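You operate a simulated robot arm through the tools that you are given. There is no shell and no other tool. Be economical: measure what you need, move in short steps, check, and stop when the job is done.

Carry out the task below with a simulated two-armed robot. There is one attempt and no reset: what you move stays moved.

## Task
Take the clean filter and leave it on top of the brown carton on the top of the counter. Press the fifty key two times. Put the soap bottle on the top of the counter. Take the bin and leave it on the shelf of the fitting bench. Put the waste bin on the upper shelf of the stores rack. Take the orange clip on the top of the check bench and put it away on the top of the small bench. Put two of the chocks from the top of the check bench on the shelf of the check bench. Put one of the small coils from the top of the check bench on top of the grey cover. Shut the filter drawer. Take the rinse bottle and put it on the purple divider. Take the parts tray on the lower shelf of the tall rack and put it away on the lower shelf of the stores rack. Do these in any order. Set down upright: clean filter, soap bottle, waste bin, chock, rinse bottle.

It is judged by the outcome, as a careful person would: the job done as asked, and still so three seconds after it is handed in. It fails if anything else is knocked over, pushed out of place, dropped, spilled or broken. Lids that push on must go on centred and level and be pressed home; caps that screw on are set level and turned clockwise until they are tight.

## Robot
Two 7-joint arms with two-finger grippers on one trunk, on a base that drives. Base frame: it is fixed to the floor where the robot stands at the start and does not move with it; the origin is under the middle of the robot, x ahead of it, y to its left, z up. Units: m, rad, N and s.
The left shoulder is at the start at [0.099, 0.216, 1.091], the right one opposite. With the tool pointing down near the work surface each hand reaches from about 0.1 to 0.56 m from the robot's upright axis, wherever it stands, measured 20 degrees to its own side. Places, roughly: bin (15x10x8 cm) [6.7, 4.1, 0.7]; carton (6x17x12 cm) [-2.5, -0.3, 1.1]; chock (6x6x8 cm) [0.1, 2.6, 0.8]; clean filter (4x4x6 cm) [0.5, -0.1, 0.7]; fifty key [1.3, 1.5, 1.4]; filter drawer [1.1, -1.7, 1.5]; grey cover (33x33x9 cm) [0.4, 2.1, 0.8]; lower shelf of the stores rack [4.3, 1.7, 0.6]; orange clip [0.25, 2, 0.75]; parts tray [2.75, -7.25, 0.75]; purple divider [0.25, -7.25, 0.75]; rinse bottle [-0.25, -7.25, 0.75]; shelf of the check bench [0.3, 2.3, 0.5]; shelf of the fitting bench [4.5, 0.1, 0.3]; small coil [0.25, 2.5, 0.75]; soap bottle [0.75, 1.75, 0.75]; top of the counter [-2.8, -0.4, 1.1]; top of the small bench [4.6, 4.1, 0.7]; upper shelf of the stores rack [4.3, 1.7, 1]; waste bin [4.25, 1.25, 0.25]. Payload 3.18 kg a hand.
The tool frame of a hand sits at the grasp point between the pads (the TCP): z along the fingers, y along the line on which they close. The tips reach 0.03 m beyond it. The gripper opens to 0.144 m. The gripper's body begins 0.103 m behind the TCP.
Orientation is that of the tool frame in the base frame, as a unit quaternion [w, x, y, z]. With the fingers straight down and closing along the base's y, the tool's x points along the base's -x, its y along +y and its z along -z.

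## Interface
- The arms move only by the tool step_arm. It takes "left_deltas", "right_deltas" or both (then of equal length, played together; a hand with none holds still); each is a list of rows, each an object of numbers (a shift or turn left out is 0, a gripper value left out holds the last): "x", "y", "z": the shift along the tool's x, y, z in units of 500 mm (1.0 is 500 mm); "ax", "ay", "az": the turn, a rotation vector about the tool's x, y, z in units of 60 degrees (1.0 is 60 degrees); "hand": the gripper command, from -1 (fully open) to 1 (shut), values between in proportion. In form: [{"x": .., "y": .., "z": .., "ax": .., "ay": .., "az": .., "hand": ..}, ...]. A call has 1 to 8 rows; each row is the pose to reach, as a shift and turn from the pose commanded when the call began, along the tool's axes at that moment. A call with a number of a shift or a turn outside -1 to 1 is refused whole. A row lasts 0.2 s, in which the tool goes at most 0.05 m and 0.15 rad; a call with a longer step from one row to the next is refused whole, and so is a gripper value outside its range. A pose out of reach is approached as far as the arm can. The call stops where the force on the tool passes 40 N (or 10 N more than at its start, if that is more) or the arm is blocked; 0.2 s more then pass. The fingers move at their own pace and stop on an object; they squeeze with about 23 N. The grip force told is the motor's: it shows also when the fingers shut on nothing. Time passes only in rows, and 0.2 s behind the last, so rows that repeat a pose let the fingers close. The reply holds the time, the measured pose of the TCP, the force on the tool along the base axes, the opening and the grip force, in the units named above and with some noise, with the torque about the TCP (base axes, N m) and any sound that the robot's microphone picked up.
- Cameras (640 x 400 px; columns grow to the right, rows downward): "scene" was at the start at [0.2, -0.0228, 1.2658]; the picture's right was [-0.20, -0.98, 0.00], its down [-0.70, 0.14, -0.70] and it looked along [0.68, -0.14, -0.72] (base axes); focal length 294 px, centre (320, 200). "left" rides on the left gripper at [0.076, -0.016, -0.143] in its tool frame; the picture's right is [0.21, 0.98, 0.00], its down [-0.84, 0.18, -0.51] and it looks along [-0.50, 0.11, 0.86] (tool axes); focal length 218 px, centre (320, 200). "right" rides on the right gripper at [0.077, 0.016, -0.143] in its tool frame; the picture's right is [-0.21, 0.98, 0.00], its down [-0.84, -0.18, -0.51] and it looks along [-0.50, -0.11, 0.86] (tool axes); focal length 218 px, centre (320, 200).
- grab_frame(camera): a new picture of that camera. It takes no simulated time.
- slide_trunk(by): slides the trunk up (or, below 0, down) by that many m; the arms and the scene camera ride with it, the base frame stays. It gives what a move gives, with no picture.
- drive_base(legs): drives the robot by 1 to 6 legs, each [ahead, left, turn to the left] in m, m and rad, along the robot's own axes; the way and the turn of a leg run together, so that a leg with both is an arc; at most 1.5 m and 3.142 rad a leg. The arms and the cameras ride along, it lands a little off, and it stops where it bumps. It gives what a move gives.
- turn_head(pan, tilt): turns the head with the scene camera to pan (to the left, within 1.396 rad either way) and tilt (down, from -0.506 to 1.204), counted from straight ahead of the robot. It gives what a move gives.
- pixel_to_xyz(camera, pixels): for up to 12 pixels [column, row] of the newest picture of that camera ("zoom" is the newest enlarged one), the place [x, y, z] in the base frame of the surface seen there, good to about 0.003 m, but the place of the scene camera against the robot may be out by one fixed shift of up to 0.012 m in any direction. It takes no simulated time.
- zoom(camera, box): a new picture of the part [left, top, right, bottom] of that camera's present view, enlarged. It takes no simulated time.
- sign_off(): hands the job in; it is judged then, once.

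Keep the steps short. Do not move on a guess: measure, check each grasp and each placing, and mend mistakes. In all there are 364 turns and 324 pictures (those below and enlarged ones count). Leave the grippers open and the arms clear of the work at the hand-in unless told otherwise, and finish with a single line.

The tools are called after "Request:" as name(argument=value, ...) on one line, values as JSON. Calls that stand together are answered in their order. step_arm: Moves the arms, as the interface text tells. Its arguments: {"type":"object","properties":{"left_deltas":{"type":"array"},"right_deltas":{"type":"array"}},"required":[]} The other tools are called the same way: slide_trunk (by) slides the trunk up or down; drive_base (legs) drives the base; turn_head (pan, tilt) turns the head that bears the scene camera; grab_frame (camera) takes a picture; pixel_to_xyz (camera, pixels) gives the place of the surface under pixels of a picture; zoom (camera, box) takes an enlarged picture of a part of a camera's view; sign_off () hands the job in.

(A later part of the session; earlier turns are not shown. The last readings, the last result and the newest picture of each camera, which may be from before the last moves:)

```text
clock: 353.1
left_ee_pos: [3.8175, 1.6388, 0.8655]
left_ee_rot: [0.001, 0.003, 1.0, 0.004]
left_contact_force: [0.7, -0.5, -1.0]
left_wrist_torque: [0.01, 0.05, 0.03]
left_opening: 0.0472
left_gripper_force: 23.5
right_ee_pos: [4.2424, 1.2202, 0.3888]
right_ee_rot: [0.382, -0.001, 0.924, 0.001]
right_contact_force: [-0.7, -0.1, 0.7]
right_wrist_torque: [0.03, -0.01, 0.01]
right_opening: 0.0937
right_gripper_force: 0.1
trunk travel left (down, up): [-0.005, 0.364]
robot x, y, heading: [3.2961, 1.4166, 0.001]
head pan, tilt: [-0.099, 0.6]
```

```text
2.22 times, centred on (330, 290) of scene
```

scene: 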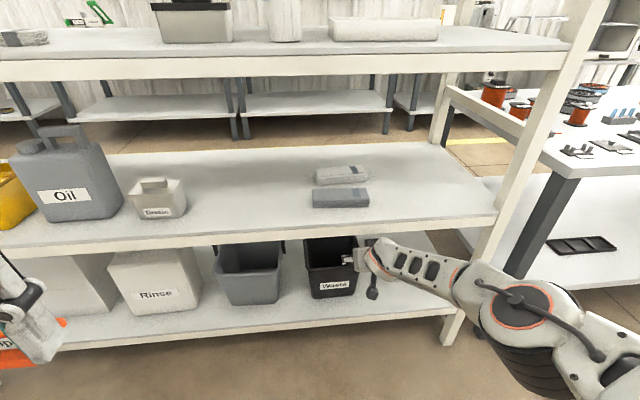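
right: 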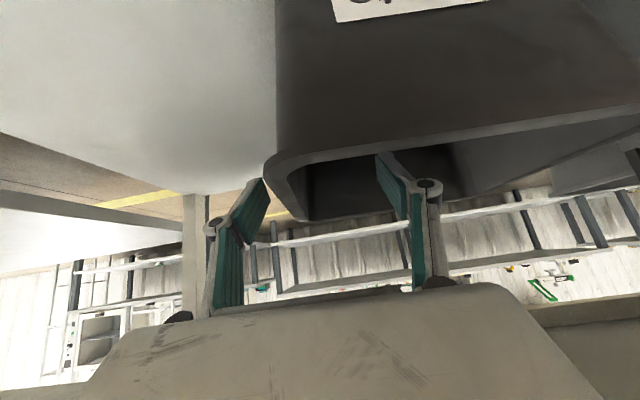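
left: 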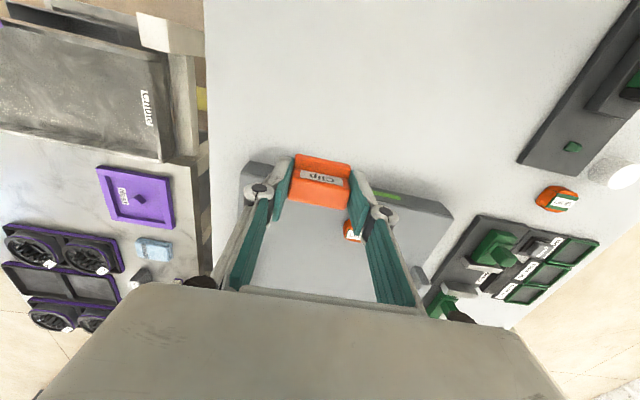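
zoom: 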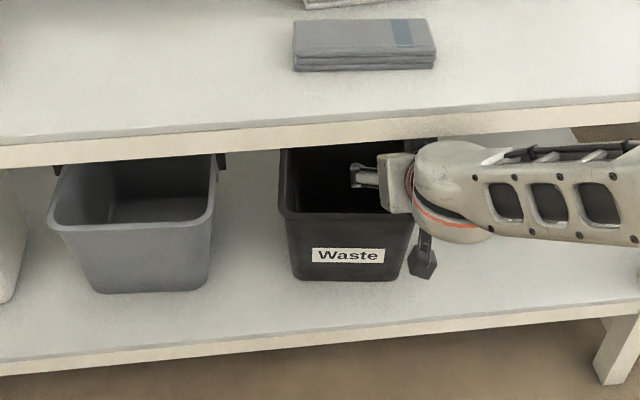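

The bin moved ~2 cm toward me, harmlessly (it's being taken anyway). Its right wall is now y≈1.205 at x≈4.23. I lower 1.5 cm, shift 1.5 cm, and close.

Request:
step_arm(right_deltas=[{"x": 0.02, "y": -0.028, "z": 0.02}, {"x": 0.02, "y": -0.028, "z": 0.02, "hand": 0.4}, {"x": 0.02, "y": -0.028, "z": 0.02, "hand": 1}, {"x": 0.02, "y": -0.028, "z": 0.02, "hand": 1}, {"x": 0.02, "y": -0.028, "z": 0.02, "hand": 1}])

Request:
grab_frame(camera="right")

```text
clock: 354.3
left_ee_pos: [3.8178, 1.6394, 0.865]
left_ee_rot: [0.002, 0.004, 1.0, 0.004]
left_contact_force: [0.2, 0.5, -0.1]
left_wrist_torque: [0.02, 0.03, 0.02]
left_opening: 0.0473
left_gripper_force: 22.4
right_ee_pos: [4.2417, 1.2057, 0.3763]
right_ee_rot: [0.384, -0.001, 0.923, 0.001]
right_contact_force: [0.6, -0.4, 4.7]
right_wrist_torque: [0.81, 0.36, -0.05]
right_opening: 0.006
right_gripper_force: 23.1
trunk travel left (down, up): [-0.005, 0.364]
robot x, y, heading: [3.2963, 1.4168, 0.001]
head pan, tilt: [-0.099, 0.6]
```

```text
199 pictures are left
```

right: 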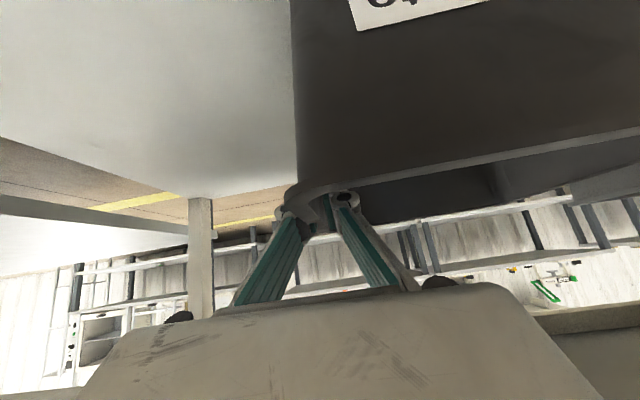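

The wall is gripped (6 mm). I lift 2 cm and check.

Request:
step_arm(right_deltas=[{"x": -0.014, "z": -0.014}, {"x": -0.028, "z": -0.028}, {"x": -0.035, "z": -0.035}])

Request:
zoom(camera="scene", box=[200, 200, 460, 380])

```text
clock: 355.1
left_ee_pos: [3.818, 1.6394, 0.865]
left_ee_rot: [0.0, 0.003, 1.0, 0.004]
left_contact_force: [-0.1, 0.7, -0.6]
left_wrist_torque: [-0.04, 0.02, -0.06]
left_opening: 0.0473
left_gripper_force: 23.2
right_ee_pos: [4.2419, 1.2062, 0.4006]
right_ee_rot: [0.383, -0.001, 0.924, 0.0]
right_contact_force: [0.7, -1.0, -2.4]
right_wrist_torque: [-0.2, -0.04, -0.02]
right_opening: 0.006
right_gripper_force: 23.4
trunk travel left (down, up): [-0.005, 0.364]
robot x, y, heading: [3.2941, 1.4138, -0.0]
head pan, tilt: [-0.099, 0.6]
```

```text
2.22 times, centred on (330, 290) of scene
```

zoom: 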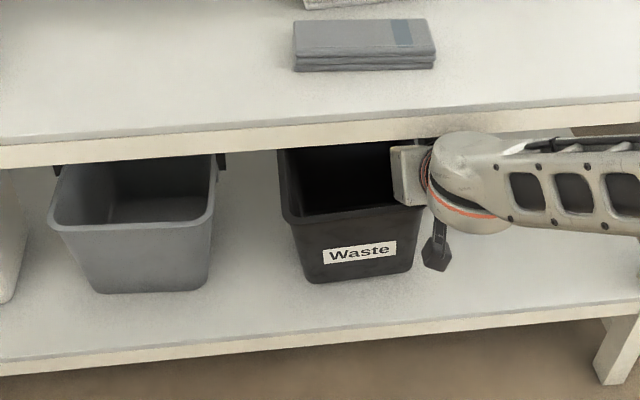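

Held with a slight sag. I lift 1 cm more and draw it out by driving back 0.4 m.

Request:
step_arm(right_deltas=[{"x": -0.008, "z": -0.008}, {"x": -0.015, "z": -0.015}])

Request:
drive_base(legs=[[-0.42, 0, 0]])

Request:
grab_frame(camera="scene")

```text
clock: 355.7
left_ee_pos: [3.8164, 1.6406, 0.8656]
left_ee_rot: [0.0, 0.004, 1.0, 0.004]
left_contact_force: [-0.1, 0.0, -1.7]
left_wrist_torque: [0.01, 0.03, 0.01]
left_opening: 0.0476
left_gripper_force: 23.2
right_ee_pos: [4.2411, 1.2058, 0.4113]
right_ee_rot: [0.383, -0.002, 0.924, 0.001]
right_contact_force: [0.3, 0.5, -3.1]
right_wrist_torque: [-0.19, -0.03, -0.02]
right_opening: 0.0058
right_gripper_force: 22.9
trunk travel left (down, up): [-0.005, 0.364]
robot x, y, heading: [3.2977, 1.4163, -0.0]
head pan, tilt: [-0.099, 0.6]
```

```text
clock: 358.3
left_ee_pos: [3.3917, 1.6376, 0.8652]
left_ee_rot: [0.0, 0.006, 1.0, 0.004]
left_contact_force: [-0.4, 0.4, -0.3]
left_wrist_torque: [0.01, -0.02, 0.01]
left_opening: 0.0471
left_gripper_force: 23.5
right_ee_pos: [3.8134, 1.2022, 0.4114]
right_ee_rot: [0.384, 0.0, 0.924, 0.001]
right_contact_force: [-0.4, 0.8, -2.5]
right_wrist_torque: [-0.2, -0.02, -0.03]
right_opening: 0.006
right_gripper_force: 23.0
trunk travel left (down, up): [-0.005, 0.364]
robot x, y, heading: [2.867, 1.4212, -0.002]
head pan, tilt: [-0.099, 0.6]
```

```text
197 pictures are left
```

scene: 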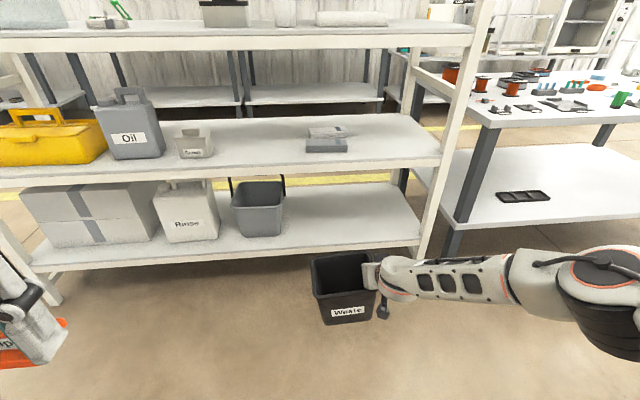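

The bin is out. I raise the trunk fully and look at the upper shelf for a free spot.

Request:
slide_trunk(by=0.36)

Request:
grab_frame(camera="scene")

```text
clock: 361.8
left_ee_pos: [3.3922, 1.6381, 1.2246]
left_ee_rot: [0.001, 0.006, 1.0, 0.005]
left_contact_force: [0.1, 0.1, -1.0]
left_wrist_torque: [-0.03, 0.03, -0.04]
left_opening: 0.0473
left_gripper_force: 23.2
right_ee_pos: [3.8495, 1.2029, 1.2966]
right_ee_rot: [0.634, 0.0, 0.774, 0.0]
right_contact_force: [-0.4, 0.1, -2.0]
right_wrist_torque: [-0.17, 0.08, -0.01]
right_opening: 0.0059
right_gripper_force: 22.8
trunk travel left (down, up): [-0.365, 0.004]
robot x, y, heading: [2.8691, 1.4182, 0.0]
head pan, tilt: [-0.099, 0.6]
```

```text
196 pictures are left
```

scene: 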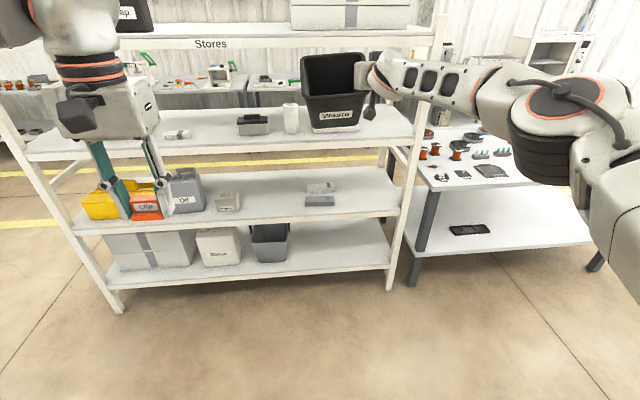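

The arm pose changed during the raise (tool now tilted 79°). I rotate back to 45° so the bin is level again, in free space.

Request:
step_arm(right_deltas=[{"ay": 0.12, "x": 0.02}, {"ay": 0.24, "x": 0.04}, {"ay": 0.36, "x": 0.06}, {"ay": 0.48, "x": 0.08}, {"ay": 0.563, "x": 0.1}, {"ay": 0.563, "x": 0.1}])

Request:
grab_frame(camera="scene")

Request:
grab_frame(camera="right")

```text
clock: 363.2
left_ee_pos: [3.3904, 1.6375, 1.226]
left_ee_rot: [0.001, 0.005, 1.0, 0.005]
left_contact_force: [-0.3, 0.0, -0.7]
left_wrist_torque: [-0.04, -0.04, 0.02]
left_opening: 0.0475
left_gripper_force: 23.4
right_ee_pos: [3.7746, 1.1591, 1.2221]
right_ee_rot: [0.382, 0.0, 0.924, 0.0]
right_contact_force: [-0.7, 0.4, -1.8]
right_wrist_torque: [-0.19, -0.04, -0.01]
right_opening: 0.0058
right_gripper_force: 22.7
right hand out of reach, approached as far as the arm can: row 2, 3, 4, 5, 6
trunk travel left (down, up): [-0.365, 0.004]
robot x, y, heading: [2.8645, 1.4195, -0.004]
head pan, tilt: [-0.099, 0.6]
```

```text
195 pictures are left
```

scene: 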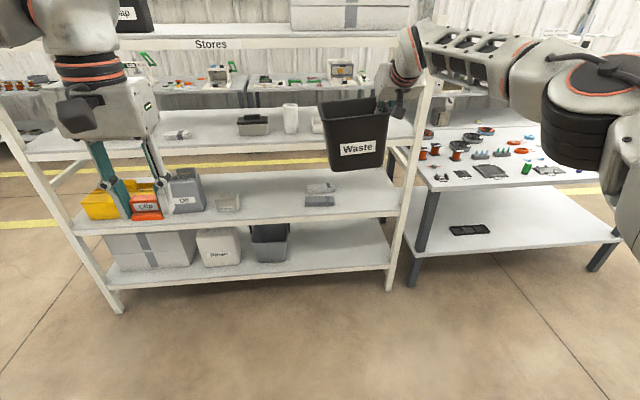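

```text
194 pictures are left
```

right: 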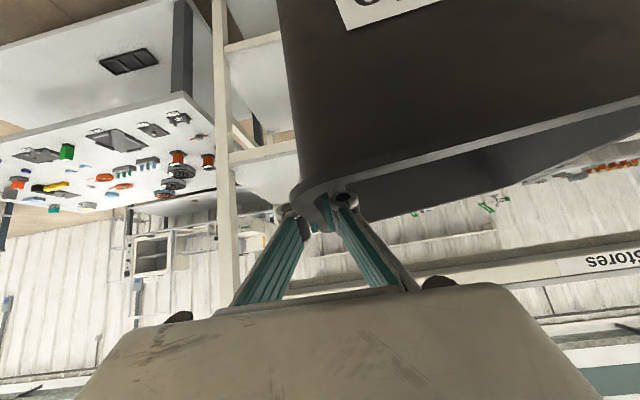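

I measure the upper shelf's contents.

Request:
pixel_to_xyz(camera="scene", pixels=[[165, 137], [190, 133], [200, 145], [215, 150], [237, 130], [268, 128], [290, 130], [283, 128], [298, 130], [215, 125], [100, 145], [313, 125]])

Request:
zoom(camera="scene", box=[20, 60, 440, 200])

```text
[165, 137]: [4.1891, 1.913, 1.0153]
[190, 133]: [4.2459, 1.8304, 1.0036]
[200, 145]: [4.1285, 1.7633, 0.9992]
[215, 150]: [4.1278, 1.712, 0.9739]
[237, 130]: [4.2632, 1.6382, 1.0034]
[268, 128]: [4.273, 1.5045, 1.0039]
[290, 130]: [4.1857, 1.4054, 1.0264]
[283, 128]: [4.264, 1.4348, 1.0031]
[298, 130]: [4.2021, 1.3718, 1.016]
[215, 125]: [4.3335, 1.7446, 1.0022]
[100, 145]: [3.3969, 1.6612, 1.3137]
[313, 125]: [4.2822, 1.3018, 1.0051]
```

```text
1.52 times, centred on (230, 130) of scene
```

zoom: 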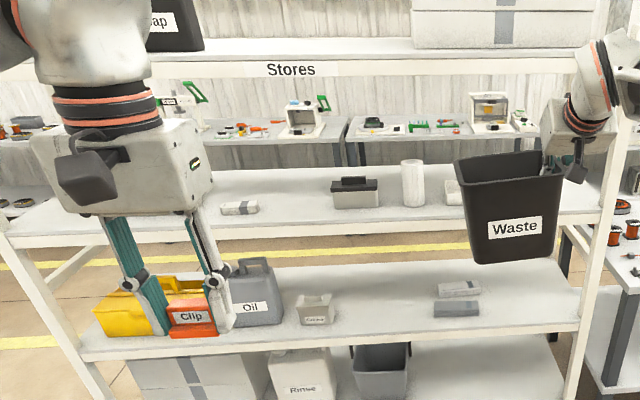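

Gap on the upper shelf: y 1.64–1.83, which fits the bin. I shift the base left 0.51 m.

Request:
drive_base(legs=[[0, 0.515, 0.004]])

Request:
grab_frame(camera="scene")

```text
clock: 368.3
left_ee_pos: [3.3935, 2.1547, 1.2248]
left_ee_rot: [0.001, 0.007, 1.0, 0.005]
left_contact_force: [0.5, 0.0, -1.5]
left_wrist_torque: [0.0, 0.01, 0.0]
left_opening: 0.0474
left_gripper_force: 23.1
right_ee_pos: [3.7776, 1.6755, 1.2198]
right_ee_rot: [0.382, 0.002, 0.924, 0.0]
right_contact_force: [-0.3, -0.6, -2.3]
right_wrist_torque: [-0.22, -0.05, 0.04]
right_opening: 0.0058
right_gripper_force: 23.7
trunk travel left (down, up): [-0.365, 0.004]
robot x, y, heading: [2.8726, 1.9354, -0.004]
head pan, tilt: [-0.099, 0.6]
```

```text
192 pictures are left
```

scene: 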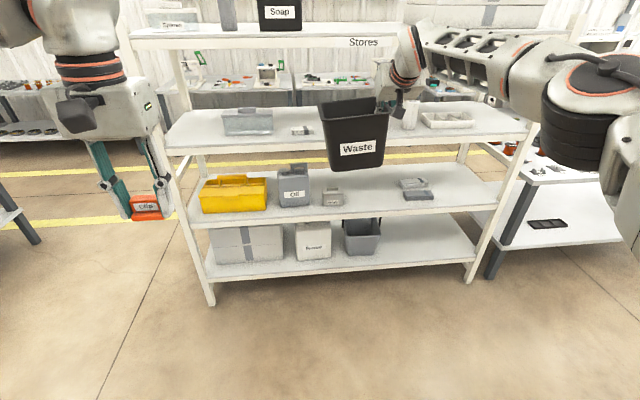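

Request:
zoom(camera="scene", box=[280, 80, 460, 190])

Request:
pixel_to_xyz(camera="zoom", pixels=[[180, 312], [345, 300], [140, 115], [375, 98], [210, 230], [330, 215]])

```text
3.56 times, centred on (370, 135) of scene
```

zoom: 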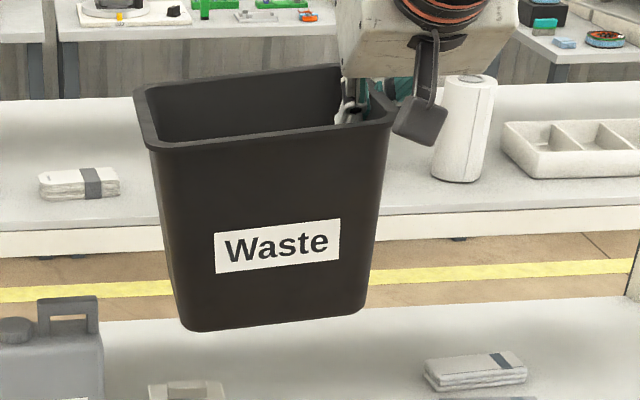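

```text
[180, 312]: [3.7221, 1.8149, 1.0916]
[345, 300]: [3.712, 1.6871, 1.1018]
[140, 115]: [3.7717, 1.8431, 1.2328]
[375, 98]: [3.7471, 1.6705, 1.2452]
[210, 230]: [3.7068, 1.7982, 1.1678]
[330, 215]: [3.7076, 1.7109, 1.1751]
```

The bin sags 4.5°. I roll the hand to level it, then drive forward 0.44 m (shifting 1.5 cm right) to over the shelf.

Request:
step_arm(right_deltas=[{"ax": -0.027, "az": 0.027}, {"ax": -0.053, "az": 0.053}, {"ax": -0.053, "az": 0.053}])

Request:
drive_base(legs=[[0, -0.012, 0], [0.4, 0, 0]])

Request:
grab_frame(camera="scene")

Request:
grab_frame(camera="right")

```text
clock: 369.1
left_ee_pos: [3.3959, 2.1541, 1.2253]
left_ee_rot: [0.0, 0.007, 1.0, 0.004]
left_contact_force: [-0.9, 0.2, -0.6]
left_wrist_torque: [-0.01, -0.03, -0.01]
left_opening: 0.0474
left_gripper_force: 22.9
right_ee_pos: [3.7776, 1.6756, 1.2192]
right_ee_rot: [0.381, 0.017, 0.924, 0.036]
right_contact_force: [-0.5, -0.6, -2.2]
right_wrist_torque: [-0.25, -0.03, -0.03]
right_opening: 0.0063
right_gripper_force: 23.1
trunk travel left (down, up): [-0.365, 0.004]
robot x, y, heading: [2.8682, 1.941, -0.004]
head pan, tilt: [-0.099, 0.6]
```

```text
clock: 372.0
left_ee_pos: [3.7947, 2.1452, 1.2254]
left_ee_rot: [0.001, 0.004, 1.0, 0.005]
left_contact_force: [-0.2, 0.3, -0.4]
left_wrist_torque: [-0.01, 0.02, 0.0]
left_opening: 0.0474
left_gripper_force: 22.7
right_ee_pos: [4.1817, 1.6669, 1.22]
right_ee_rot: [0.382, 0.015, 0.923, 0.037]
right_contact_force: [0.5, -0.1, -3.1]
right_wrist_torque: [-0.16, -0.04, 0.01]
right_opening: 0.0059
right_gripper_force: 22.9
trunk travel left (down, up): [-0.365, 0.004]
robot x, y, heading: [3.2734, 1.9261, -0.001]
head pan, tilt: [-0.099, 0.6]
```

```text
190 pictures are left
```

scene: 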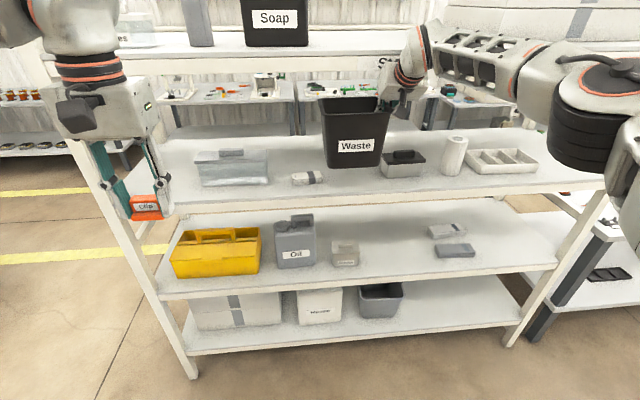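

```text
189 pictures are left
```

right: 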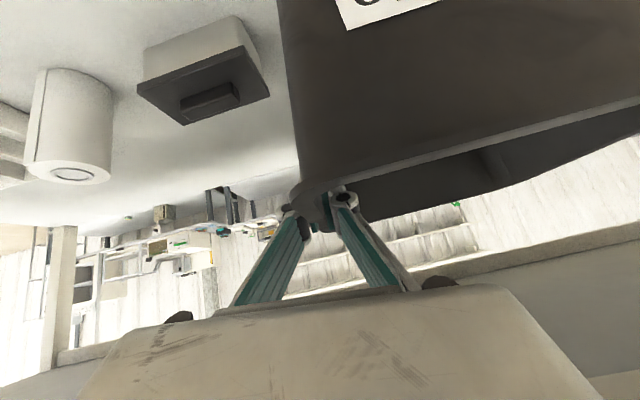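

The bin is in line with the gap. I drive 0.06 m further in and lower toward the shelf.

Request:
drive_base(legs=[[0.06, 0, 0]])

Request:
step_arm(right_deltas=[{"x": 0.03, "z": 0.03}, {"x": 0.06, "z": 0.06}, {"x": 0.085, "z": 0.085}, {"x": 0.095, "z": 0.095}])

Request:
zoom(camera="scene", box=[260, 80, 480, 220])

```text
clock: 373.0
left_ee_pos: [3.8529, 2.1425, 1.2232]
left_ee_rot: [-0.001, 0.005, 1.0, 0.006]
left_contact_force: [-0.1, -1.0, -0.8]
left_wrist_torque: [-0.02, 0.04, 0.01]
left_opening: 0.0474
left_gripper_force: 22.4
right_ee_pos: [4.2334, 1.6661, 1.2049]
right_ee_rot: [0.369, 0.014, 0.928, 0.036]
right_contact_force: [-0.3, 0.1, -2.3]
right_wrist_torque: [-0.21, -0.01, 0.01]
right_opening: 0.006
right_gripper_force: 22.8
trunk travel left (down, up): [-0.365, 0.004]
robot x, y, heading: [3.3281, 1.9266, 0.001]
head pan, tilt: [-0.099, 0.6]
stopped in leg 1: the force on the tool passed its limit at 151 N (the readings are from after the stop); the commanded pose is now the measured one
```

```text
clock: 374.0
left_ee_pos: [3.852, 2.1421, 1.2237]
left_ee_rot: [0.001, 0.006, 1.0, 0.005]
left_contact_force: [-0.9, -0.2, -0.6]
left_wrist_torque: [-0.01, -0.01, 0.01]
left_opening: 0.0473
left_gripper_force: 23.1
right_ee_pos: [4.232, 1.6726, 1.1393]
right_ee_rot: [0.371, 0.014, 0.928, 0.036]
right_contact_force: [-0.7, 0.2, -2.5]
right_wrist_torque: [-0.22, -0.05, -0.01]
right_opening: 0.0063
right_gripper_force: 23.0
trunk travel left (down, up): [-0.365, 0.004]
robot x, y, heading: [3.3278, 1.9237, -0.006]
head pan, tilt: [-0.099, 0.6]
```

```text
2.86 times, centred on (370, 150) of scene
```

zoom: 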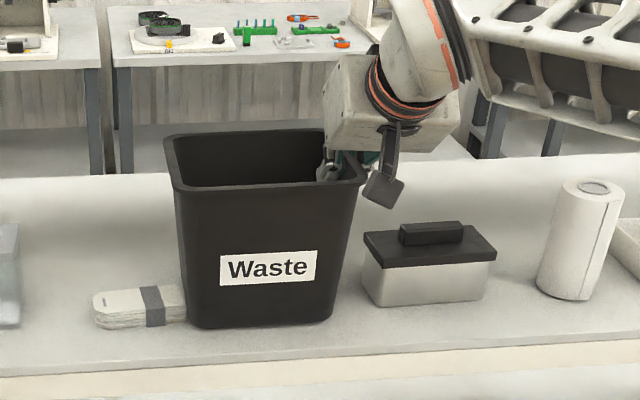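

The base bumped (wrist likely touched the top shelf edge) but it's now lower and free. The folded cloth is very near the bin's left; I shift 1.2 cm right and check the heights.

Request:
step_arm(right_deltas=[{"y": -0.013}, {"y": -0.026}, {"y": -0.026}])

Request:
zoom(camera="scene", box=[260, 80, 480, 220])

Request:
pixel_to_xyz(camera="zoom", pixels=[[195, 315], [330, 310], [185, 305], [120, 325], [260, 340], [365, 300], [170, 180]])

```text
clock: 374.8
left_ee_pos: [3.8521, 2.142, 1.2253]
left_ee_rot: [0.001, 0.005, 1.0, 0.005]
left_contact_force: [-0.2, -0.5, -0.7]
left_wrist_torque: [0.0, 0.01, 0.01]
left_opening: 0.0477
left_gripper_force: 23.1
right_ee_pos: [4.2333, 1.6591, 1.1376]
right_ee_rot: [0.371, 0.014, 0.928, 0.036]
right_contact_force: [-0.4, 0.1, -1.8]
right_wrist_torque: [-0.03, -0.14, -0.01]
right_opening: 0.0057
right_gripper_force: 23.2
trunk travel left (down, up): [-0.365, 0.004]
robot x, y, heading: [3.3302, 1.9236, -0.006]
head pan, tilt: [-0.099, 0.6]
```

```text
2.86 times, centred on (370, 150) of scene
```

zoom: 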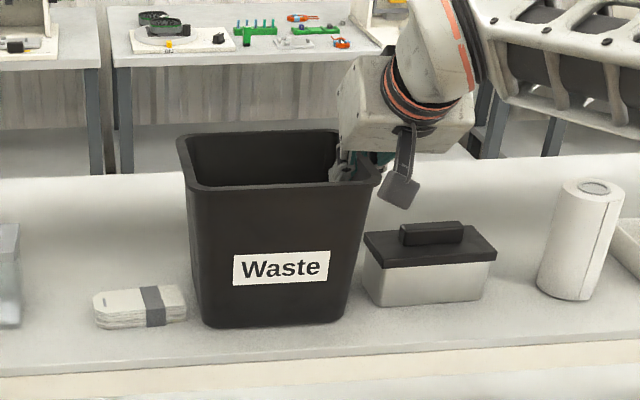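

```text
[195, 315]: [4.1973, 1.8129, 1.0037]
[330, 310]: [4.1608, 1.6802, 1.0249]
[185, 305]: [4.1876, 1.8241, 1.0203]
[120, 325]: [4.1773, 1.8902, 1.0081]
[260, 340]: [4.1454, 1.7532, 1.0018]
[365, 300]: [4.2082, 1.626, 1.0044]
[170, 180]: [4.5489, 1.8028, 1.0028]
```

Now there are gaps on both sides. I lower to contact.

Request:
step_arm(right_deltas=[{"x": 0.004, "z": 0.004}, {"x": 0.008, "z": 0.008}])

```text
clock: 375.4
left_ee_pos: [3.851, 2.143, 1.2242]
left_ee_rot: [0.0, 0.005, 1.0, 0.006]
left_contact_force: [0.4, -0.3, -0.8]
left_wrist_torque: [-0.04, -0.02, 0.02]
left_opening: 0.0474
left_gripper_force: 22.6
right_ee_pos: [4.2306, 1.659, 1.1364]
right_ee_rot: [0.373, 0.014, 0.927, 0.036]
right_contact_force: [0.2, -1.9, 11.2]
right_wrist_torque: [0.02, -0.62, -0.11]
right_opening: 0.0059
right_gripper_force: 23.2
trunk travel left (down, up): [-0.365, 0.004]
robot x, y, heading: [3.327, 1.9253, -0.003]
head pan, tilt: [-0.099, 0.6]
```

Contact (11 N). I open the gripper moderately and slide out along the tool axis.

Request:
step_arm(right_deltas=[{"hand": 0.6}, {"hand": 0.3}, {"hand": 0.2}, {"z": -0.06}, {"z": -0.14}, {"z": -0.22}, {"z": -0.3}])

Request:
grab_frame(camera="scene")

```text
clock: 377.0
left_ee_pos: [3.8504, 2.1419, 1.2241]
left_ee_rot: [0.001, 0.005, 1.0, 0.005]
left_contact_force: [-0.4, 0.5, 0.0]
left_wrist_torque: [0.0, -0.05, -0.01]
left_opening: 0.0475
left_gripper_force: 22.6
right_ee_pos: [4.1252, 1.65, 1.2421]
right_ee_rot: [0.372, 0.014, 0.927, 0.037]
right_contact_force: [0.0, 0.6, 0.0]
right_wrist_torque: [-0.02, -0.01, 0.01]
right_opening: 0.0578
right_gripper_force: 0.0
trunk travel left (down, up): [-0.365, 0.004]
robot x, y, heading: [3.3284, 1.9242, -0.003]
head pan, tilt: [-0.099, 0.6]
```

```text
186 pictures are left
```

scene: 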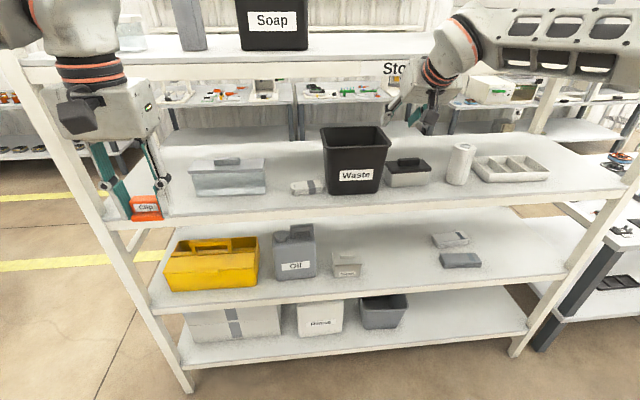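

The waste bin stands on the upper shelf. I back away and return the right hand to vertical.

Request:
drive_base(legs=[[-0.45, 0, 0]])

Request:
step_arm(right_deltas=[{"x": 0.063, "z": -0.06, "ax": 0.009, "ay": 0.091, "az": -0.003}, {"x": 0.126, "z": -0.12, "ax": 0.018, "ay": 0.182, "az": -0.007}, {"x": 0.189, "z": -0.18, "ax": 0.027, "ay": 0.273, "az": -0.01}, {"x": 0.252, "z": -0.24, "ax": 0.036, "ay": 0.364, "az": -0.013}, {"x": 0.315, "z": -0.3, "ax": 0.045, "ay": 0.455, "az": -0.017}, {"x": 0.378, "z": -0.36, "ax": 0.054, "ay": 0.546, "az": -0.02}, {"x": 0.441, "z": -0.42, "ax": 0.063, "ay": 0.637, "az": -0.024}, {"x": 0.504, "z": -0.483, "ax": 0.073, "ay": 0.728, "az": -0.027, "hand": -1}])

Request:
grab_frame(camera="scene")

```text
clock: 379.7
left_ee_pos: [3.4049, 2.1441, 1.2246]
left_ee_rot: [0.0, 0.004, 1.0, 0.005]
left_contact_force: [-0.3, -0.5, -0.7]
left_wrist_torque: [-0.01, -0.05, 0.02]
left_opening: 0.0473
left_gripper_force: 22.9
right_ee_pos: [3.6789, 1.6528, 1.2398]
right_ee_rot: [0.372, 0.012, 0.928, 0.037]
right_contact_force: [0.1, -0.2, -0.1]
right_wrist_torque: [-0.01, -0.01, 0.02]
right_opening: 0.0577
right_gripper_force: 0.1
trunk travel left (down, up): [-0.365, 0.004]
robot x, y, heading: [2.8809, 1.9243, -0.004]
head pan, tilt: [-0.099, 0.6]
```

```text
clock: 381.5
left_ee_pos: [3.4053, 2.1452, 1.2231]
left_ee_rot: [0.0, 0.005, 1.0, 0.006]
left_contact_force: [0.5, 0.2, 0.2]
left_wrist_torque: [0.01, -0.02, 0.0]
left_opening: 0.0473
left_gripper_force: 23.0
right_ee_pos: [3.3303, 1.65, 1.2399]
right_ee_rot: [-0.002, -0.001, 1.0, 0.0]
right_contact_force: [0.1, 0.3, -0.8]
right_wrist_torque: [0.0, -0.03, -0.01]
right_opening: 0.1438
right_gripper_force: 0.1
trunk travel left (down, up): [-0.365, 0.004]
robot x, y, heading: [2.8831, 1.9264, -0.003]
head pan, tilt: [-0.099, 0.6]
```

```text
185 pictures are left
```

scene: 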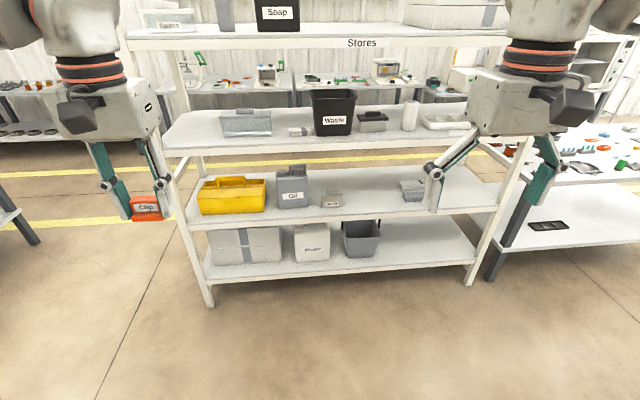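

All stands well. I look left for the small bench.

Request:
turn_head(pan=0.8, tilt=0.4)

Request:
grab_frame(camera="scene")

```text
clock: 382.7
left_ee_pos: [3.4044, 2.1451, 1.2229]
left_ee_rot: [0.0, 0.005, 1.0, 0.005]
left_contact_force: [-0.2, 0.4, -0.8]
left_wrist_torque: [-0.02, -0.02, 0.01]
left_opening: 0.0475
left_gripper_force: 22.7
right_ee_pos: [3.3316, 1.6502, 1.2409]
right_ee_rot: [-0.001, -0.001, 1.0, 0.0]
right_contact_force: [-0.3, -0.4, -0.5]
right_wrist_torque: [-0.02, 0.01, -0.01]
right_opening: 0.1438
right_gripper_force: 0.1
trunk travel left (down, up): [-0.365, 0.004]
robot x, y, heading: [2.8866, 1.9269, -0.003]
head pan, tilt: [0.799, 0.4]
```

```text
184 pictures are left
```

scene: 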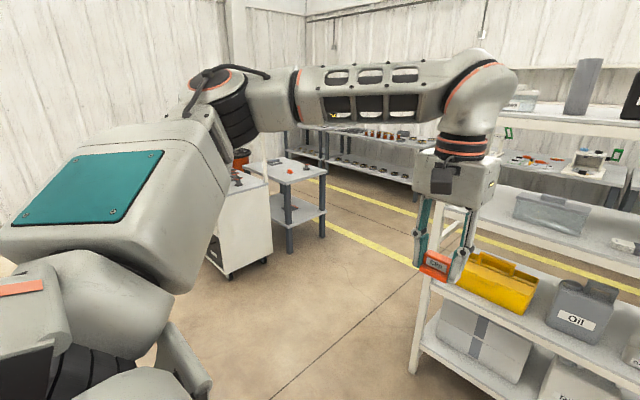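

Request:
pixel_to_xyz(camera="scene", pixels=[[290, 172], [265, 170], [325, 172], [285, 182], [290, 250], [323, 235], [240, 275], [270, 260], [255, 195], [345, 160], [410, 370]])

Request:
zoom(camera="scene", box=[200, 130, 440, 290])

```text
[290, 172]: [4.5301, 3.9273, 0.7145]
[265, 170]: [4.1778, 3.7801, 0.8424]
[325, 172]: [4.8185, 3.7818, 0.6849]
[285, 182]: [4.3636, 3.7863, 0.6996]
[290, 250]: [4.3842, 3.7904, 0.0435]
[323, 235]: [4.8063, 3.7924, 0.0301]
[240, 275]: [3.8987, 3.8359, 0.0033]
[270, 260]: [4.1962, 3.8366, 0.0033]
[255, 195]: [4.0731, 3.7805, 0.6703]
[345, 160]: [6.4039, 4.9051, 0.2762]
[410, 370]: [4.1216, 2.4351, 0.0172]
```

```text
2.50 times, centred on (320, 210) of scene
```

zoom: 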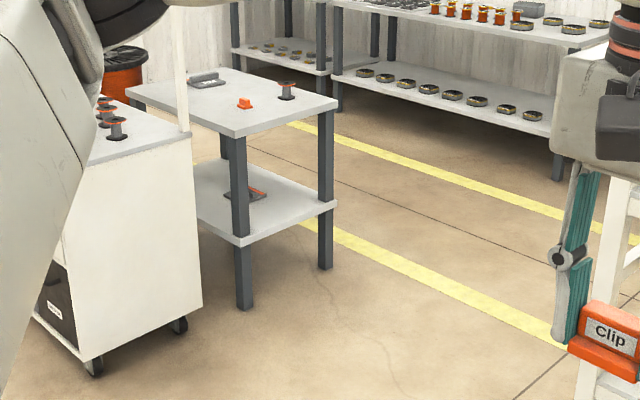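

The small bench is at x 4.36–4.82, y≥3.78, top z≈0.70. I drive around to (4.62, 3.15) and face it.

Request:
drive_base(legs=[[0, 1.2, 0], [1.5, 0, 0], [0.25, 0, 0], [0, 0, 1.57]])

Request:
slide_trunk(by=-0.2)

Request:
turn_head(pan=0.0, tilt=0.7)

Request:
grab_frame(camera="scene")

```text
clock: 405.8
left_ee_pos: [4.4342, 3.6428, 1.2235]
left_ee_rot: [-0.004, -0.705, 0.709, 0.004]
left_contact_force: [0.8, 0.0, -1.5]
left_wrist_torque: [0.01, 0.01, -0.01]
left_opening: 0.0476
left_gripper_force: 22.4
right_ee_pos: [4.9307, 3.5736, 1.2407]
right_ee_rot: [0.001, 0.71, -0.705, 0.001]
right_contact_force: [0.2, -0.3, -0.6]
right_wrist_torque: [0.0, -0.01, 0.01]
right_opening: 0.144
right_gripper_force: 0.1
trunk travel left (down, up): [-0.365, 0.004]
robot x, y, heading: [4.6554, 3.1232, 1.574]
head pan, tilt: [0.799, 0.4]
```

```text
clock: 408.0
left_ee_pos: [4.4351, 3.6418, 1.0244]
left_ee_rot: [-0.002, -0.705, 0.709, 0.004]
left_contact_force: [0.1, 0.0, -0.1]
left_wrist_torque: [0.02, 0.04, 0.0]
left_opening: 0.0474
left_gripper_force: 23.4
right_ee_pos: [4.93, 3.5723, 1.0408]
right_ee_rot: [-0.001, 0.709, -0.705, 0.0]
right_contact_force: [0.0, 0.1, 0.2]
right_wrist_torque: [0.04, 0.01, -0.03]
right_opening: 0.144
right_gripper_force: 0.1
trunk travel left (down, up): [-0.165, 0.204]
robot x, y, heading: [4.6571, 3.1233, 1.575]
head pan, tilt: [0.799, 0.4]
```

```text
clock: 409.1
left_ee_pos: [4.4354, 3.6437, 1.0236]
left_ee_rot: [-0.005, -0.705, 0.709, 0.005]
left_contact_force: [-0.6, -0.3, -0.4]
left_wrist_torque: [-0.03, -0.03, -0.02]
left_opening: 0.0473
left_gripper_force: 23.3
right_ee_pos: [4.9298, 3.5738, 1.0397]
right_ee_rot: [0.0, 0.71, -0.705, 0.001]
right_contact_force: [0.7, 0.1, 0.5]
right_wrist_torque: [0.02, -0.04, -0.04]
right_opening: 0.1443
right_gripper_force: 0.1
trunk travel left (down, up): [-0.165, 0.204]
robot x, y, heading: [4.6536, 3.1235, 1.575]
head pan, tilt: [0.0, 0.7]
```

```text
182 pictures are left
```

scene: 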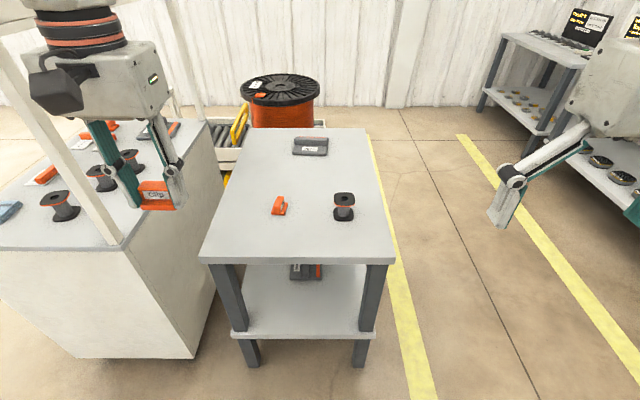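

I measure the bench top and its items to choose a free spot.

Request:
pixel_to_xyz(camera="scene", pixels=[[203, 255], [390, 255], [260, 235], [279, 205], [279, 214], [343, 215], [305, 235], [250, 190], [110, 240], [310, 148]])

```text
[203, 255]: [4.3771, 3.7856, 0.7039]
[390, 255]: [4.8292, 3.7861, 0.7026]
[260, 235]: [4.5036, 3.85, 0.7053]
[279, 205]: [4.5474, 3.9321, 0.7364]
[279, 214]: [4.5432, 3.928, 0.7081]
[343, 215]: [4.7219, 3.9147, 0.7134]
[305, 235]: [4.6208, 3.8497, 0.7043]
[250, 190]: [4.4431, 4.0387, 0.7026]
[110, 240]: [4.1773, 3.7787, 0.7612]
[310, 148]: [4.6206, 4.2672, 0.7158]
```

I'll set the clip at (4.62, 3.85). I drive right 0.19 and forward 0.2.

Request:
drive_base(legs=[[0, -0.19, 0], [0.2, 0, 0]])

Request:
step_arm(left_deltas=[{"z": 0.09}, {"z": 0.18}, {"z": 0.27}, {"z": 0.36}, {"z": 0.44}, {"z": 0.5}])

Request:
grab_frame(camera="left")

```text
clock: 412.6
left_ee_pos: [4.6283, 3.8464, 1.0238]
left_ee_rot: [-0.004, -0.703, 0.711, 0.004]
left_contact_force: [-0.6, -0.1, -0.7]
left_wrist_torque: [-0.04, -0.02, 0.01]
left_opening: 0.0474
left_gripper_force: 22.9
right_ee_pos: [5.1232, 3.7726, 1.0397]
right_ee_rot: [0.0, -0.707, 0.707, 0.0]
right_contact_force: [-0.9, 0.5, -1.1]
right_wrist_torque: [-0.07, 0.02, -0.02]
right_opening: 0.1441
right_gripper_force: 0.1
trunk travel left (down, up): [-0.165, 0.204]
robot x, y, heading: [4.8458, 3.3207, 1.571]
head pan, tilt: [0.0, 0.7]
```

```text
clock: 414.0
left_ee_pos: [4.625, 3.8466, 0.7727]
left_ee_rot: [-0.004, -0.703, 0.711, 0.003]
left_contact_force: [1.0, 0.3, -0.9]
left_wrist_torque: [-0.02, -0.02, -0.02]
left_opening: 0.0474
left_gripper_force: 23.1
right_ee_pos: [5.1229, 3.7727, 1.0394]
right_ee_rot: [0.001, 0.707, -0.707, 0.001]
right_contact_force: [-0.3, -0.1, 0.3]
right_wrist_torque: [-0.01, 0.0, -0.01]
right_opening: 0.1441
right_gripper_force: 0.1
trunk travel left (down, up): [-0.165, 0.204]
robot x, y, heading: [4.8487, 3.3225, 1.568]
head pan, tilt: [0.0, 0.7]
```

```text
181 pictures are left
```

left: 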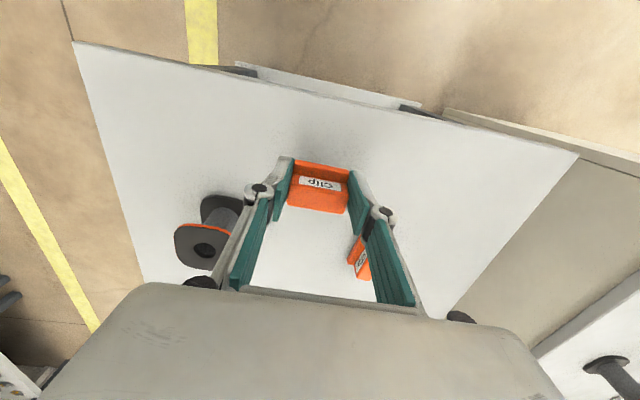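

Clear around. I lower to contact.

Request:
step_arm(left_deltas=[{"z": 0.04}, {"z": 0.06}, {"z": 0.066}])

```text
clock: 414.8
left_ee_pos: [4.6268, 3.8466, 0.7397]
left_ee_rot: [-0.003, -0.703, 0.711, 0.004]
left_contact_force: [0.0, 0.6, 0.1]
left_wrist_torque: [0.0, 0.0, 0.02]
left_opening: 0.0474
left_gripper_force: 23.1
right_ee_pos: [5.1225, 3.7721, 1.0407]
right_ee_rot: [0.0, -0.707, 0.708, -0.002]
right_contact_force: [0.5, 0.5, 0.5]
right_wrist_torque: [-0.03, 0.0, 0.0]
right_opening: 0.144
right_gripper_force: 0.0
trunk travel left (down, up): [-0.165, 0.204]
robot x, y, heading: [4.8458, 3.3246, 1.565]
head pan, tilt: [0.0, 0.7]
```

Request:
step_arm(left_deltas=[{"z": 0.004}, {"z": 0.007}, {"z": 0.01}])

```text
clock: 415.6
left_ee_pos: [4.625, 3.8452, 0.7354]
left_ee_rot: [-0.004, -0.704, 0.711, 0.003]
left_contact_force: [0.1, 0.5, -0.2]
left_wrist_torque: [0.02, -0.02, -0.01]
left_opening: 0.0475
left_gripper_force: 23.3
right_ee_pos: [5.1233, 3.7729, 1.0402]
right_ee_rot: [0.001, 0.707, -0.707, 0.002]
right_contact_force: [-0.2, -0.5, 0.2]
right_wrist_torque: [0.01, -0.03, 0.0]
right_opening: 0.1439
right_gripper_force: 0.1
trunk travel left (down, up): [-0.165, 0.204]
robot x, y, heading: [4.8471, 3.324, 1.563]
head pan, tilt: [0.0, 0.7]
```

Request:
step_arm(left_deltas=[{"z": 0.003}, {"z": 0.006}, {"z": 0.009}])

```text
clock: 416.4
left_ee_pos: [4.6256, 3.8448, 0.7346]
left_ee_rot: [-0.002, -0.703, 0.711, 0.005]
left_contact_force: [-6.0, -0.3, 22.2]
left_wrist_torque: [0.06, 0.22, 0.03]
left_opening: 0.0481
left_gripper_force: 22.7
right_ee_pos: [5.1227, 3.7695, 1.0418]
right_ee_rot: [-0.001, 0.707, -0.707, 0.0]
right_contact_force: [-0.5, 0.9, -0.1]
right_wrist_torque: [0.02, 0.03, -0.03]
right_opening: 0.1442
right_gripper_force: 0.1
trunk travel left (down, up): [-0.165, 0.204]
robot x, y, heading: [4.8481, 3.3238, 1.57]
head pan, tilt: [0.0, 0.7]
```

Contact (22 N). I open and rise.

Request:
step_arm(left_deltas=[{"z": -0.004, "hand": 0.2}, {"z": -0.004, "hand": 0.0}, {"z": -0.004, "hand": -0.1}, {"z": -0.09, "hand": -0.1}, {"z": -0.18, "hand": -0.1}, {"z": -0.27, "hand": -0.1}, {"z": -0.36, "hand": -0.1}, {"z": -0.45, "hand": -1}])

Request:
grab_frame(camera="left")

```text
clock: 418.2
left_ee_pos: [4.6264, 3.8449, 0.9566]
left_ee_rot: [-0.004, -0.703, 0.711, 0.004]
left_contact_force: [0.2, 0.4, 0.5]
left_wrist_torque: [0.04, 0.01, 0.04]
left_opening: 0.1442
left_gripper_force: 0.1
right_ee_pos: [5.1226, 3.7711, 1.0402]
right_ee_rot: [0.0, 0.707, -0.707, 0.0]
right_contact_force: [0.3, -0.8, 0.2]
right_wrist_torque: [0.02, -0.01, 0.02]
right_opening: 0.1439
right_gripper_force: 0.0
trunk travel left (down, up): [-0.165, 0.204]
robot x, y, heading: [4.8466, 3.3232, 1.569]
head pan, tilt: [0.0, 0.7]
```

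```text
180 pictures are left
```

left: 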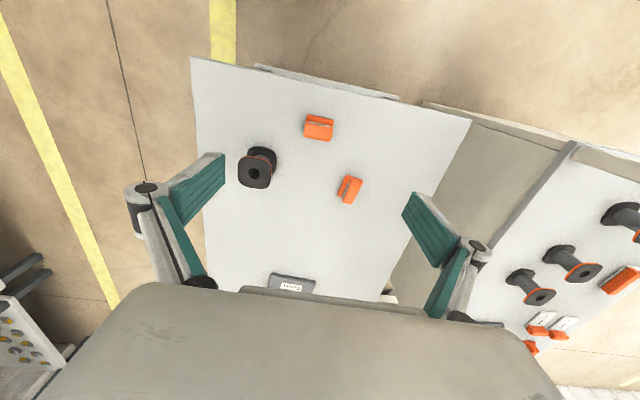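

The clip is placed. Next, the bin near (6.7, 4.1): I back off, turn to +x and look.

Request:
drive_base(legs=[[-0.25, 0, 0], [0, 0, -1.57]])

Request:
turn_head(pan=0.4, tilt=0.35)

Request:
grab_frame(camera="scene")

```text
clock: 423.8
left_ee_pos: [5.3659, 3.3026, 0.9552]
left_ee_rot: [0.0, -0.005, 1.0, 0.005]
left_contact_force: [0.0, -0.3, -0.1]
left_wrist_torque: [0.02, -0.01, 0.02]
left_opening: 0.1437
left_gripper_force: 0.0
right_ee_pos: [5.3002, 2.8061, 1.0404]
right_ee_rot: [-0.001, -0.011, 1.0, -0.001]
right_contact_force: [-0.6, -0.3, -0.2]
right_wrist_torque: [0.02, -0.03, -0.05]
right_opening: 0.144
right_gripper_force: 0.0
trunk travel left (down, up): [-0.165, 0.204]
robot x, y, heading: [4.8466, 3.0671, 0.015]
head pan, tilt: [0.0, 0.7]
```

```text
clock: 424.7
left_ee_pos: [5.3649, 3.3033, 0.9553]
left_ee_rot: [0.0, -0.005, 1.0, 0.005]
left_contact_force: [0.4, -0.9, -0.2]
left_wrist_torque: [-0.04, 0.05, -0.02]
left_opening: 0.1441
left_gripper_force: 0.1
right_ee_pos: [5.3016, 2.8039, 1.0391]
right_ee_rot: [0.0, -0.011, 1.0, -0.001]
right_contact_force: [0.3, 0.0, -0.1]
right_wrist_torque: [0.01, -0.02, 0.01]
right_opening: 0.1438
right_gripper_force: 0.1
trunk travel left (down, up): [-0.165, 0.204]
robot x, y, heading: [4.8477, 3.0723, 0.019]
head pan, tilt: [0.4, 0.351]
```

```text
179 pictures are left
```

scene: 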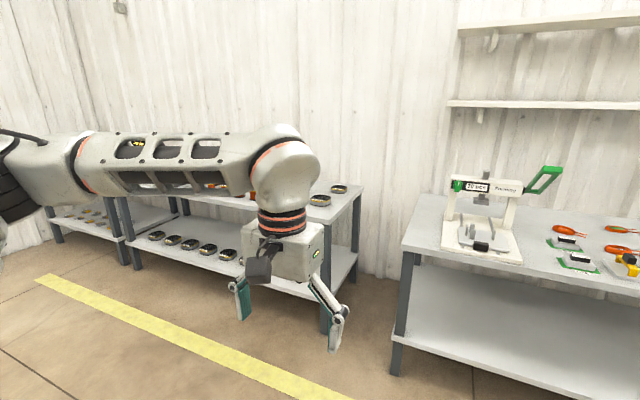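

Request:
pixel_to_xyz(camera="scene", pixels=[[360, 190], [328, 215], [355, 255], [330, 325], [195, 240], [340, 188], [405, 245], [395, 365], [130, 265]])

Request:
drive_base(legs=[[0.4, 0.8, 0]])

Request:
turn_head(pan=0.1, tilt=0.5)

Request:
grab_frame(camera="scene")

```text
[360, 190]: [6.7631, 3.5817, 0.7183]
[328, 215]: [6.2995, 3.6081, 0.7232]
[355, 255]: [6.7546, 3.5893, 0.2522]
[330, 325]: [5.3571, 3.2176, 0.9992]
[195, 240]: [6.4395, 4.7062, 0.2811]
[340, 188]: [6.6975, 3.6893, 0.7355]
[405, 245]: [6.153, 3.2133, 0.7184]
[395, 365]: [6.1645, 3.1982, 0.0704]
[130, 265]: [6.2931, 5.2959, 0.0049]
```

```text
clock: 429.4
left_ee_pos: [5.5974, 3.821, 0.9547]
left_ee_rot: [-0.001, -0.031, 1.0, 0.006]
left_contact_force: [-0.7, 0.1, 0.4]
left_wrist_torque: [0.01, 0.01, -0.03]
left_opening: 0.1437
left_gripper_force: 0.0
right_ee_pos: [5.5562, 3.3197, 1.0407]
right_ee_rot: [0.0, -0.036, 0.999, -0.001]
right_contact_force: [0.3, 0.2, -1.2]
right_wrist_torque: [-0.01, 0.02, -0.02]
right_opening: 0.1439
right_gripper_force: 0.1
trunk travel left (down, up): [-0.165, 0.204]
robot x, y, heading: [5.0895, 3.5641, 0.07]
head pan, tilt: [0.4, 0.351]
stopped in leg 1: the robot was blocked; the commanded pose is now the measured one
```

```text
clock: 430.2
left_ee_pos: [5.5964, 3.82, 0.9557]
left_ee_rot: [0.0, -0.029, 1.0, 0.004]
left_contact_force: [-0.5, 0.3, 0.0]
left_wrist_torque: [0.0, -0.01, 0.0]
left_opening: 0.1441
left_gripper_force: 0.0
right_ee_pos: [5.5561, 3.32, 1.0395]
right_ee_rot: [-0.001, -0.035, 0.999, -0.001]
right_contact_force: [0.1, 0.4, 0.3]
right_wrist_torque: [0.03, 0.01, 0.0]
right_opening: 0.1438
right_gripper_force: 0.1
trunk travel left (down, up): [-0.165, 0.204]
robot x, y, heading: [5.0928, 3.5628, 0.064]
head pan, tilt: [0.099, 0.499]
```

```text
178 pictures are left
```

scene: 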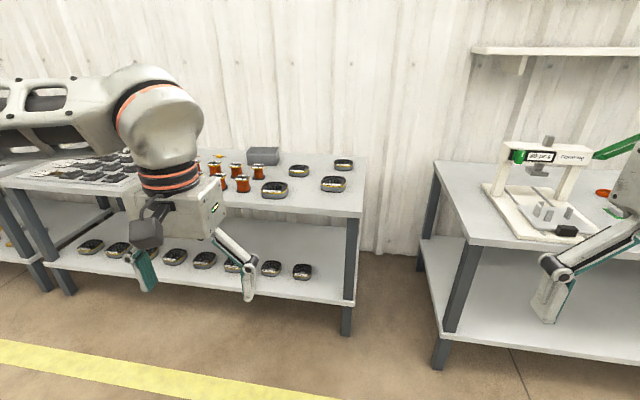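

The base bumped, probably near the small bench's corner. I check that bench by looking left.

Request:
turn_head(pan=1.39, tilt=0.7)

Request:
grab_frame(camera="scene")

```text
clock: 431.7
left_ee_pos: [5.5956, 3.819, 0.9556]
left_ee_rot: [-0.001, -0.028, 1.0, 0.004]
left_contact_force: [-0.1, 0.3, 0.0]
left_wrist_torque: [0.03, 0.03, -0.01]
left_opening: 0.1437
left_gripper_force: 0.0
right_ee_pos: [5.556, 3.3188, 1.0399]
right_ee_rot: [-0.001, -0.034, 0.999, -0.001]
right_contact_force: [-0.3, -0.1, -0.6]
right_wrist_torque: [0.02, -0.03, -0.02]
right_opening: 0.1441
right_gripper_force: 0.1
trunk travel left (down, up): [-0.165, 0.204]
robot x, y, heading: [5.0864, 3.5664, 0.069]
head pan, tilt: [1.389, 0.7]
```

```text
177 pictures are left
```

scene: 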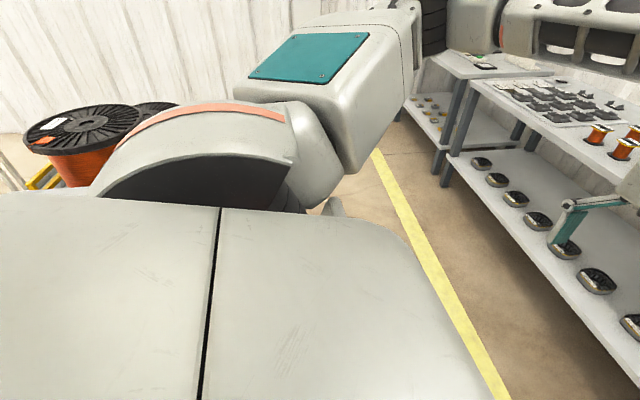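

I free myself from contact, then move to about (5.45, 4.26) in front of the bin's bench.

Request:
drive_base(legs=[[0, -0.06, -0.067], [0.36, 0, 0], [0, 0.76, 0]])

Request:
turn_head(pan=-0.1, tilt=0.55)

Request:
grab_frame(camera="scene")

```text
clock: 441.4
left_ee_pos: [5.9736, 4.476, 0.9553]
left_ee_rot: [0.0, 0.003, 1.0, 0.005]
left_contact_force: [-0.2, -0.3, 0.5]
left_wrist_torque: [-0.02, -0.01, -0.03]
left_opening: 0.1443
left_gripper_force: 0.0
right_ee_pos: [5.9005, 3.9772, 1.0417]
right_ee_rot: [-0.001, -0.002, 1.0, 0.0]
right_contact_force: [0.1, -0.7, 0.1]
right_wrist_torque: [-0.05, -0.01, -0.03]
right_opening: 0.1441
right_gripper_force: 0.2
trunk travel left (down, up): [-0.165, 0.204]
robot x, y, heading: [5.4534, 4.2538, -0.001]
head pan, tilt: [1.389, 0.7]
```

```text
clock: 442.9
left_ee_pos: [5.9737, 4.4743, 0.9558]
left_ee_rot: [0.0, 0.003, 1.0, 0.006]
left_contact_force: [-0.6, -0.5, -1.2]
left_wrist_torque: [-0.03, 0.0, 0.03]
left_opening: 0.1438
left_gripper_force: 0.1
right_ee_pos: [5.8994, 3.9769, 1.0402]
right_ee_rot: [-0.001, -0.002, 1.0, 0.0]
right_contact_force: [0.0, -0.1, -0.3]
right_wrist_torque: [-0.02, 0.02, 0.0]
right_opening: 0.1438
right_gripper_force: 0.0
trunk travel left (down, up): [-0.165, 0.204]
robot x, y, heading: [5.4514, 4.2523, 0.003]
head pan, tilt: [-0.099, 0.55]
```

```text
176 pictures are left
```

scene: 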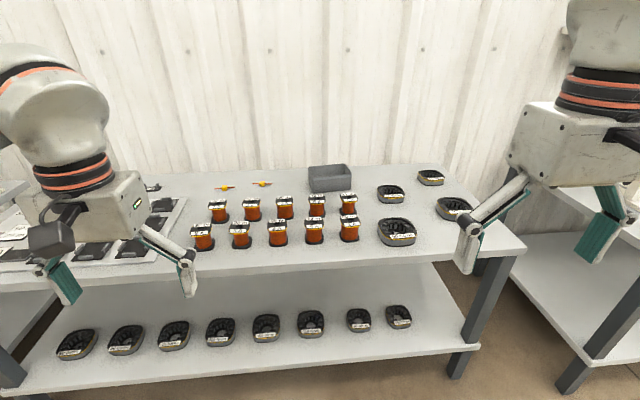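

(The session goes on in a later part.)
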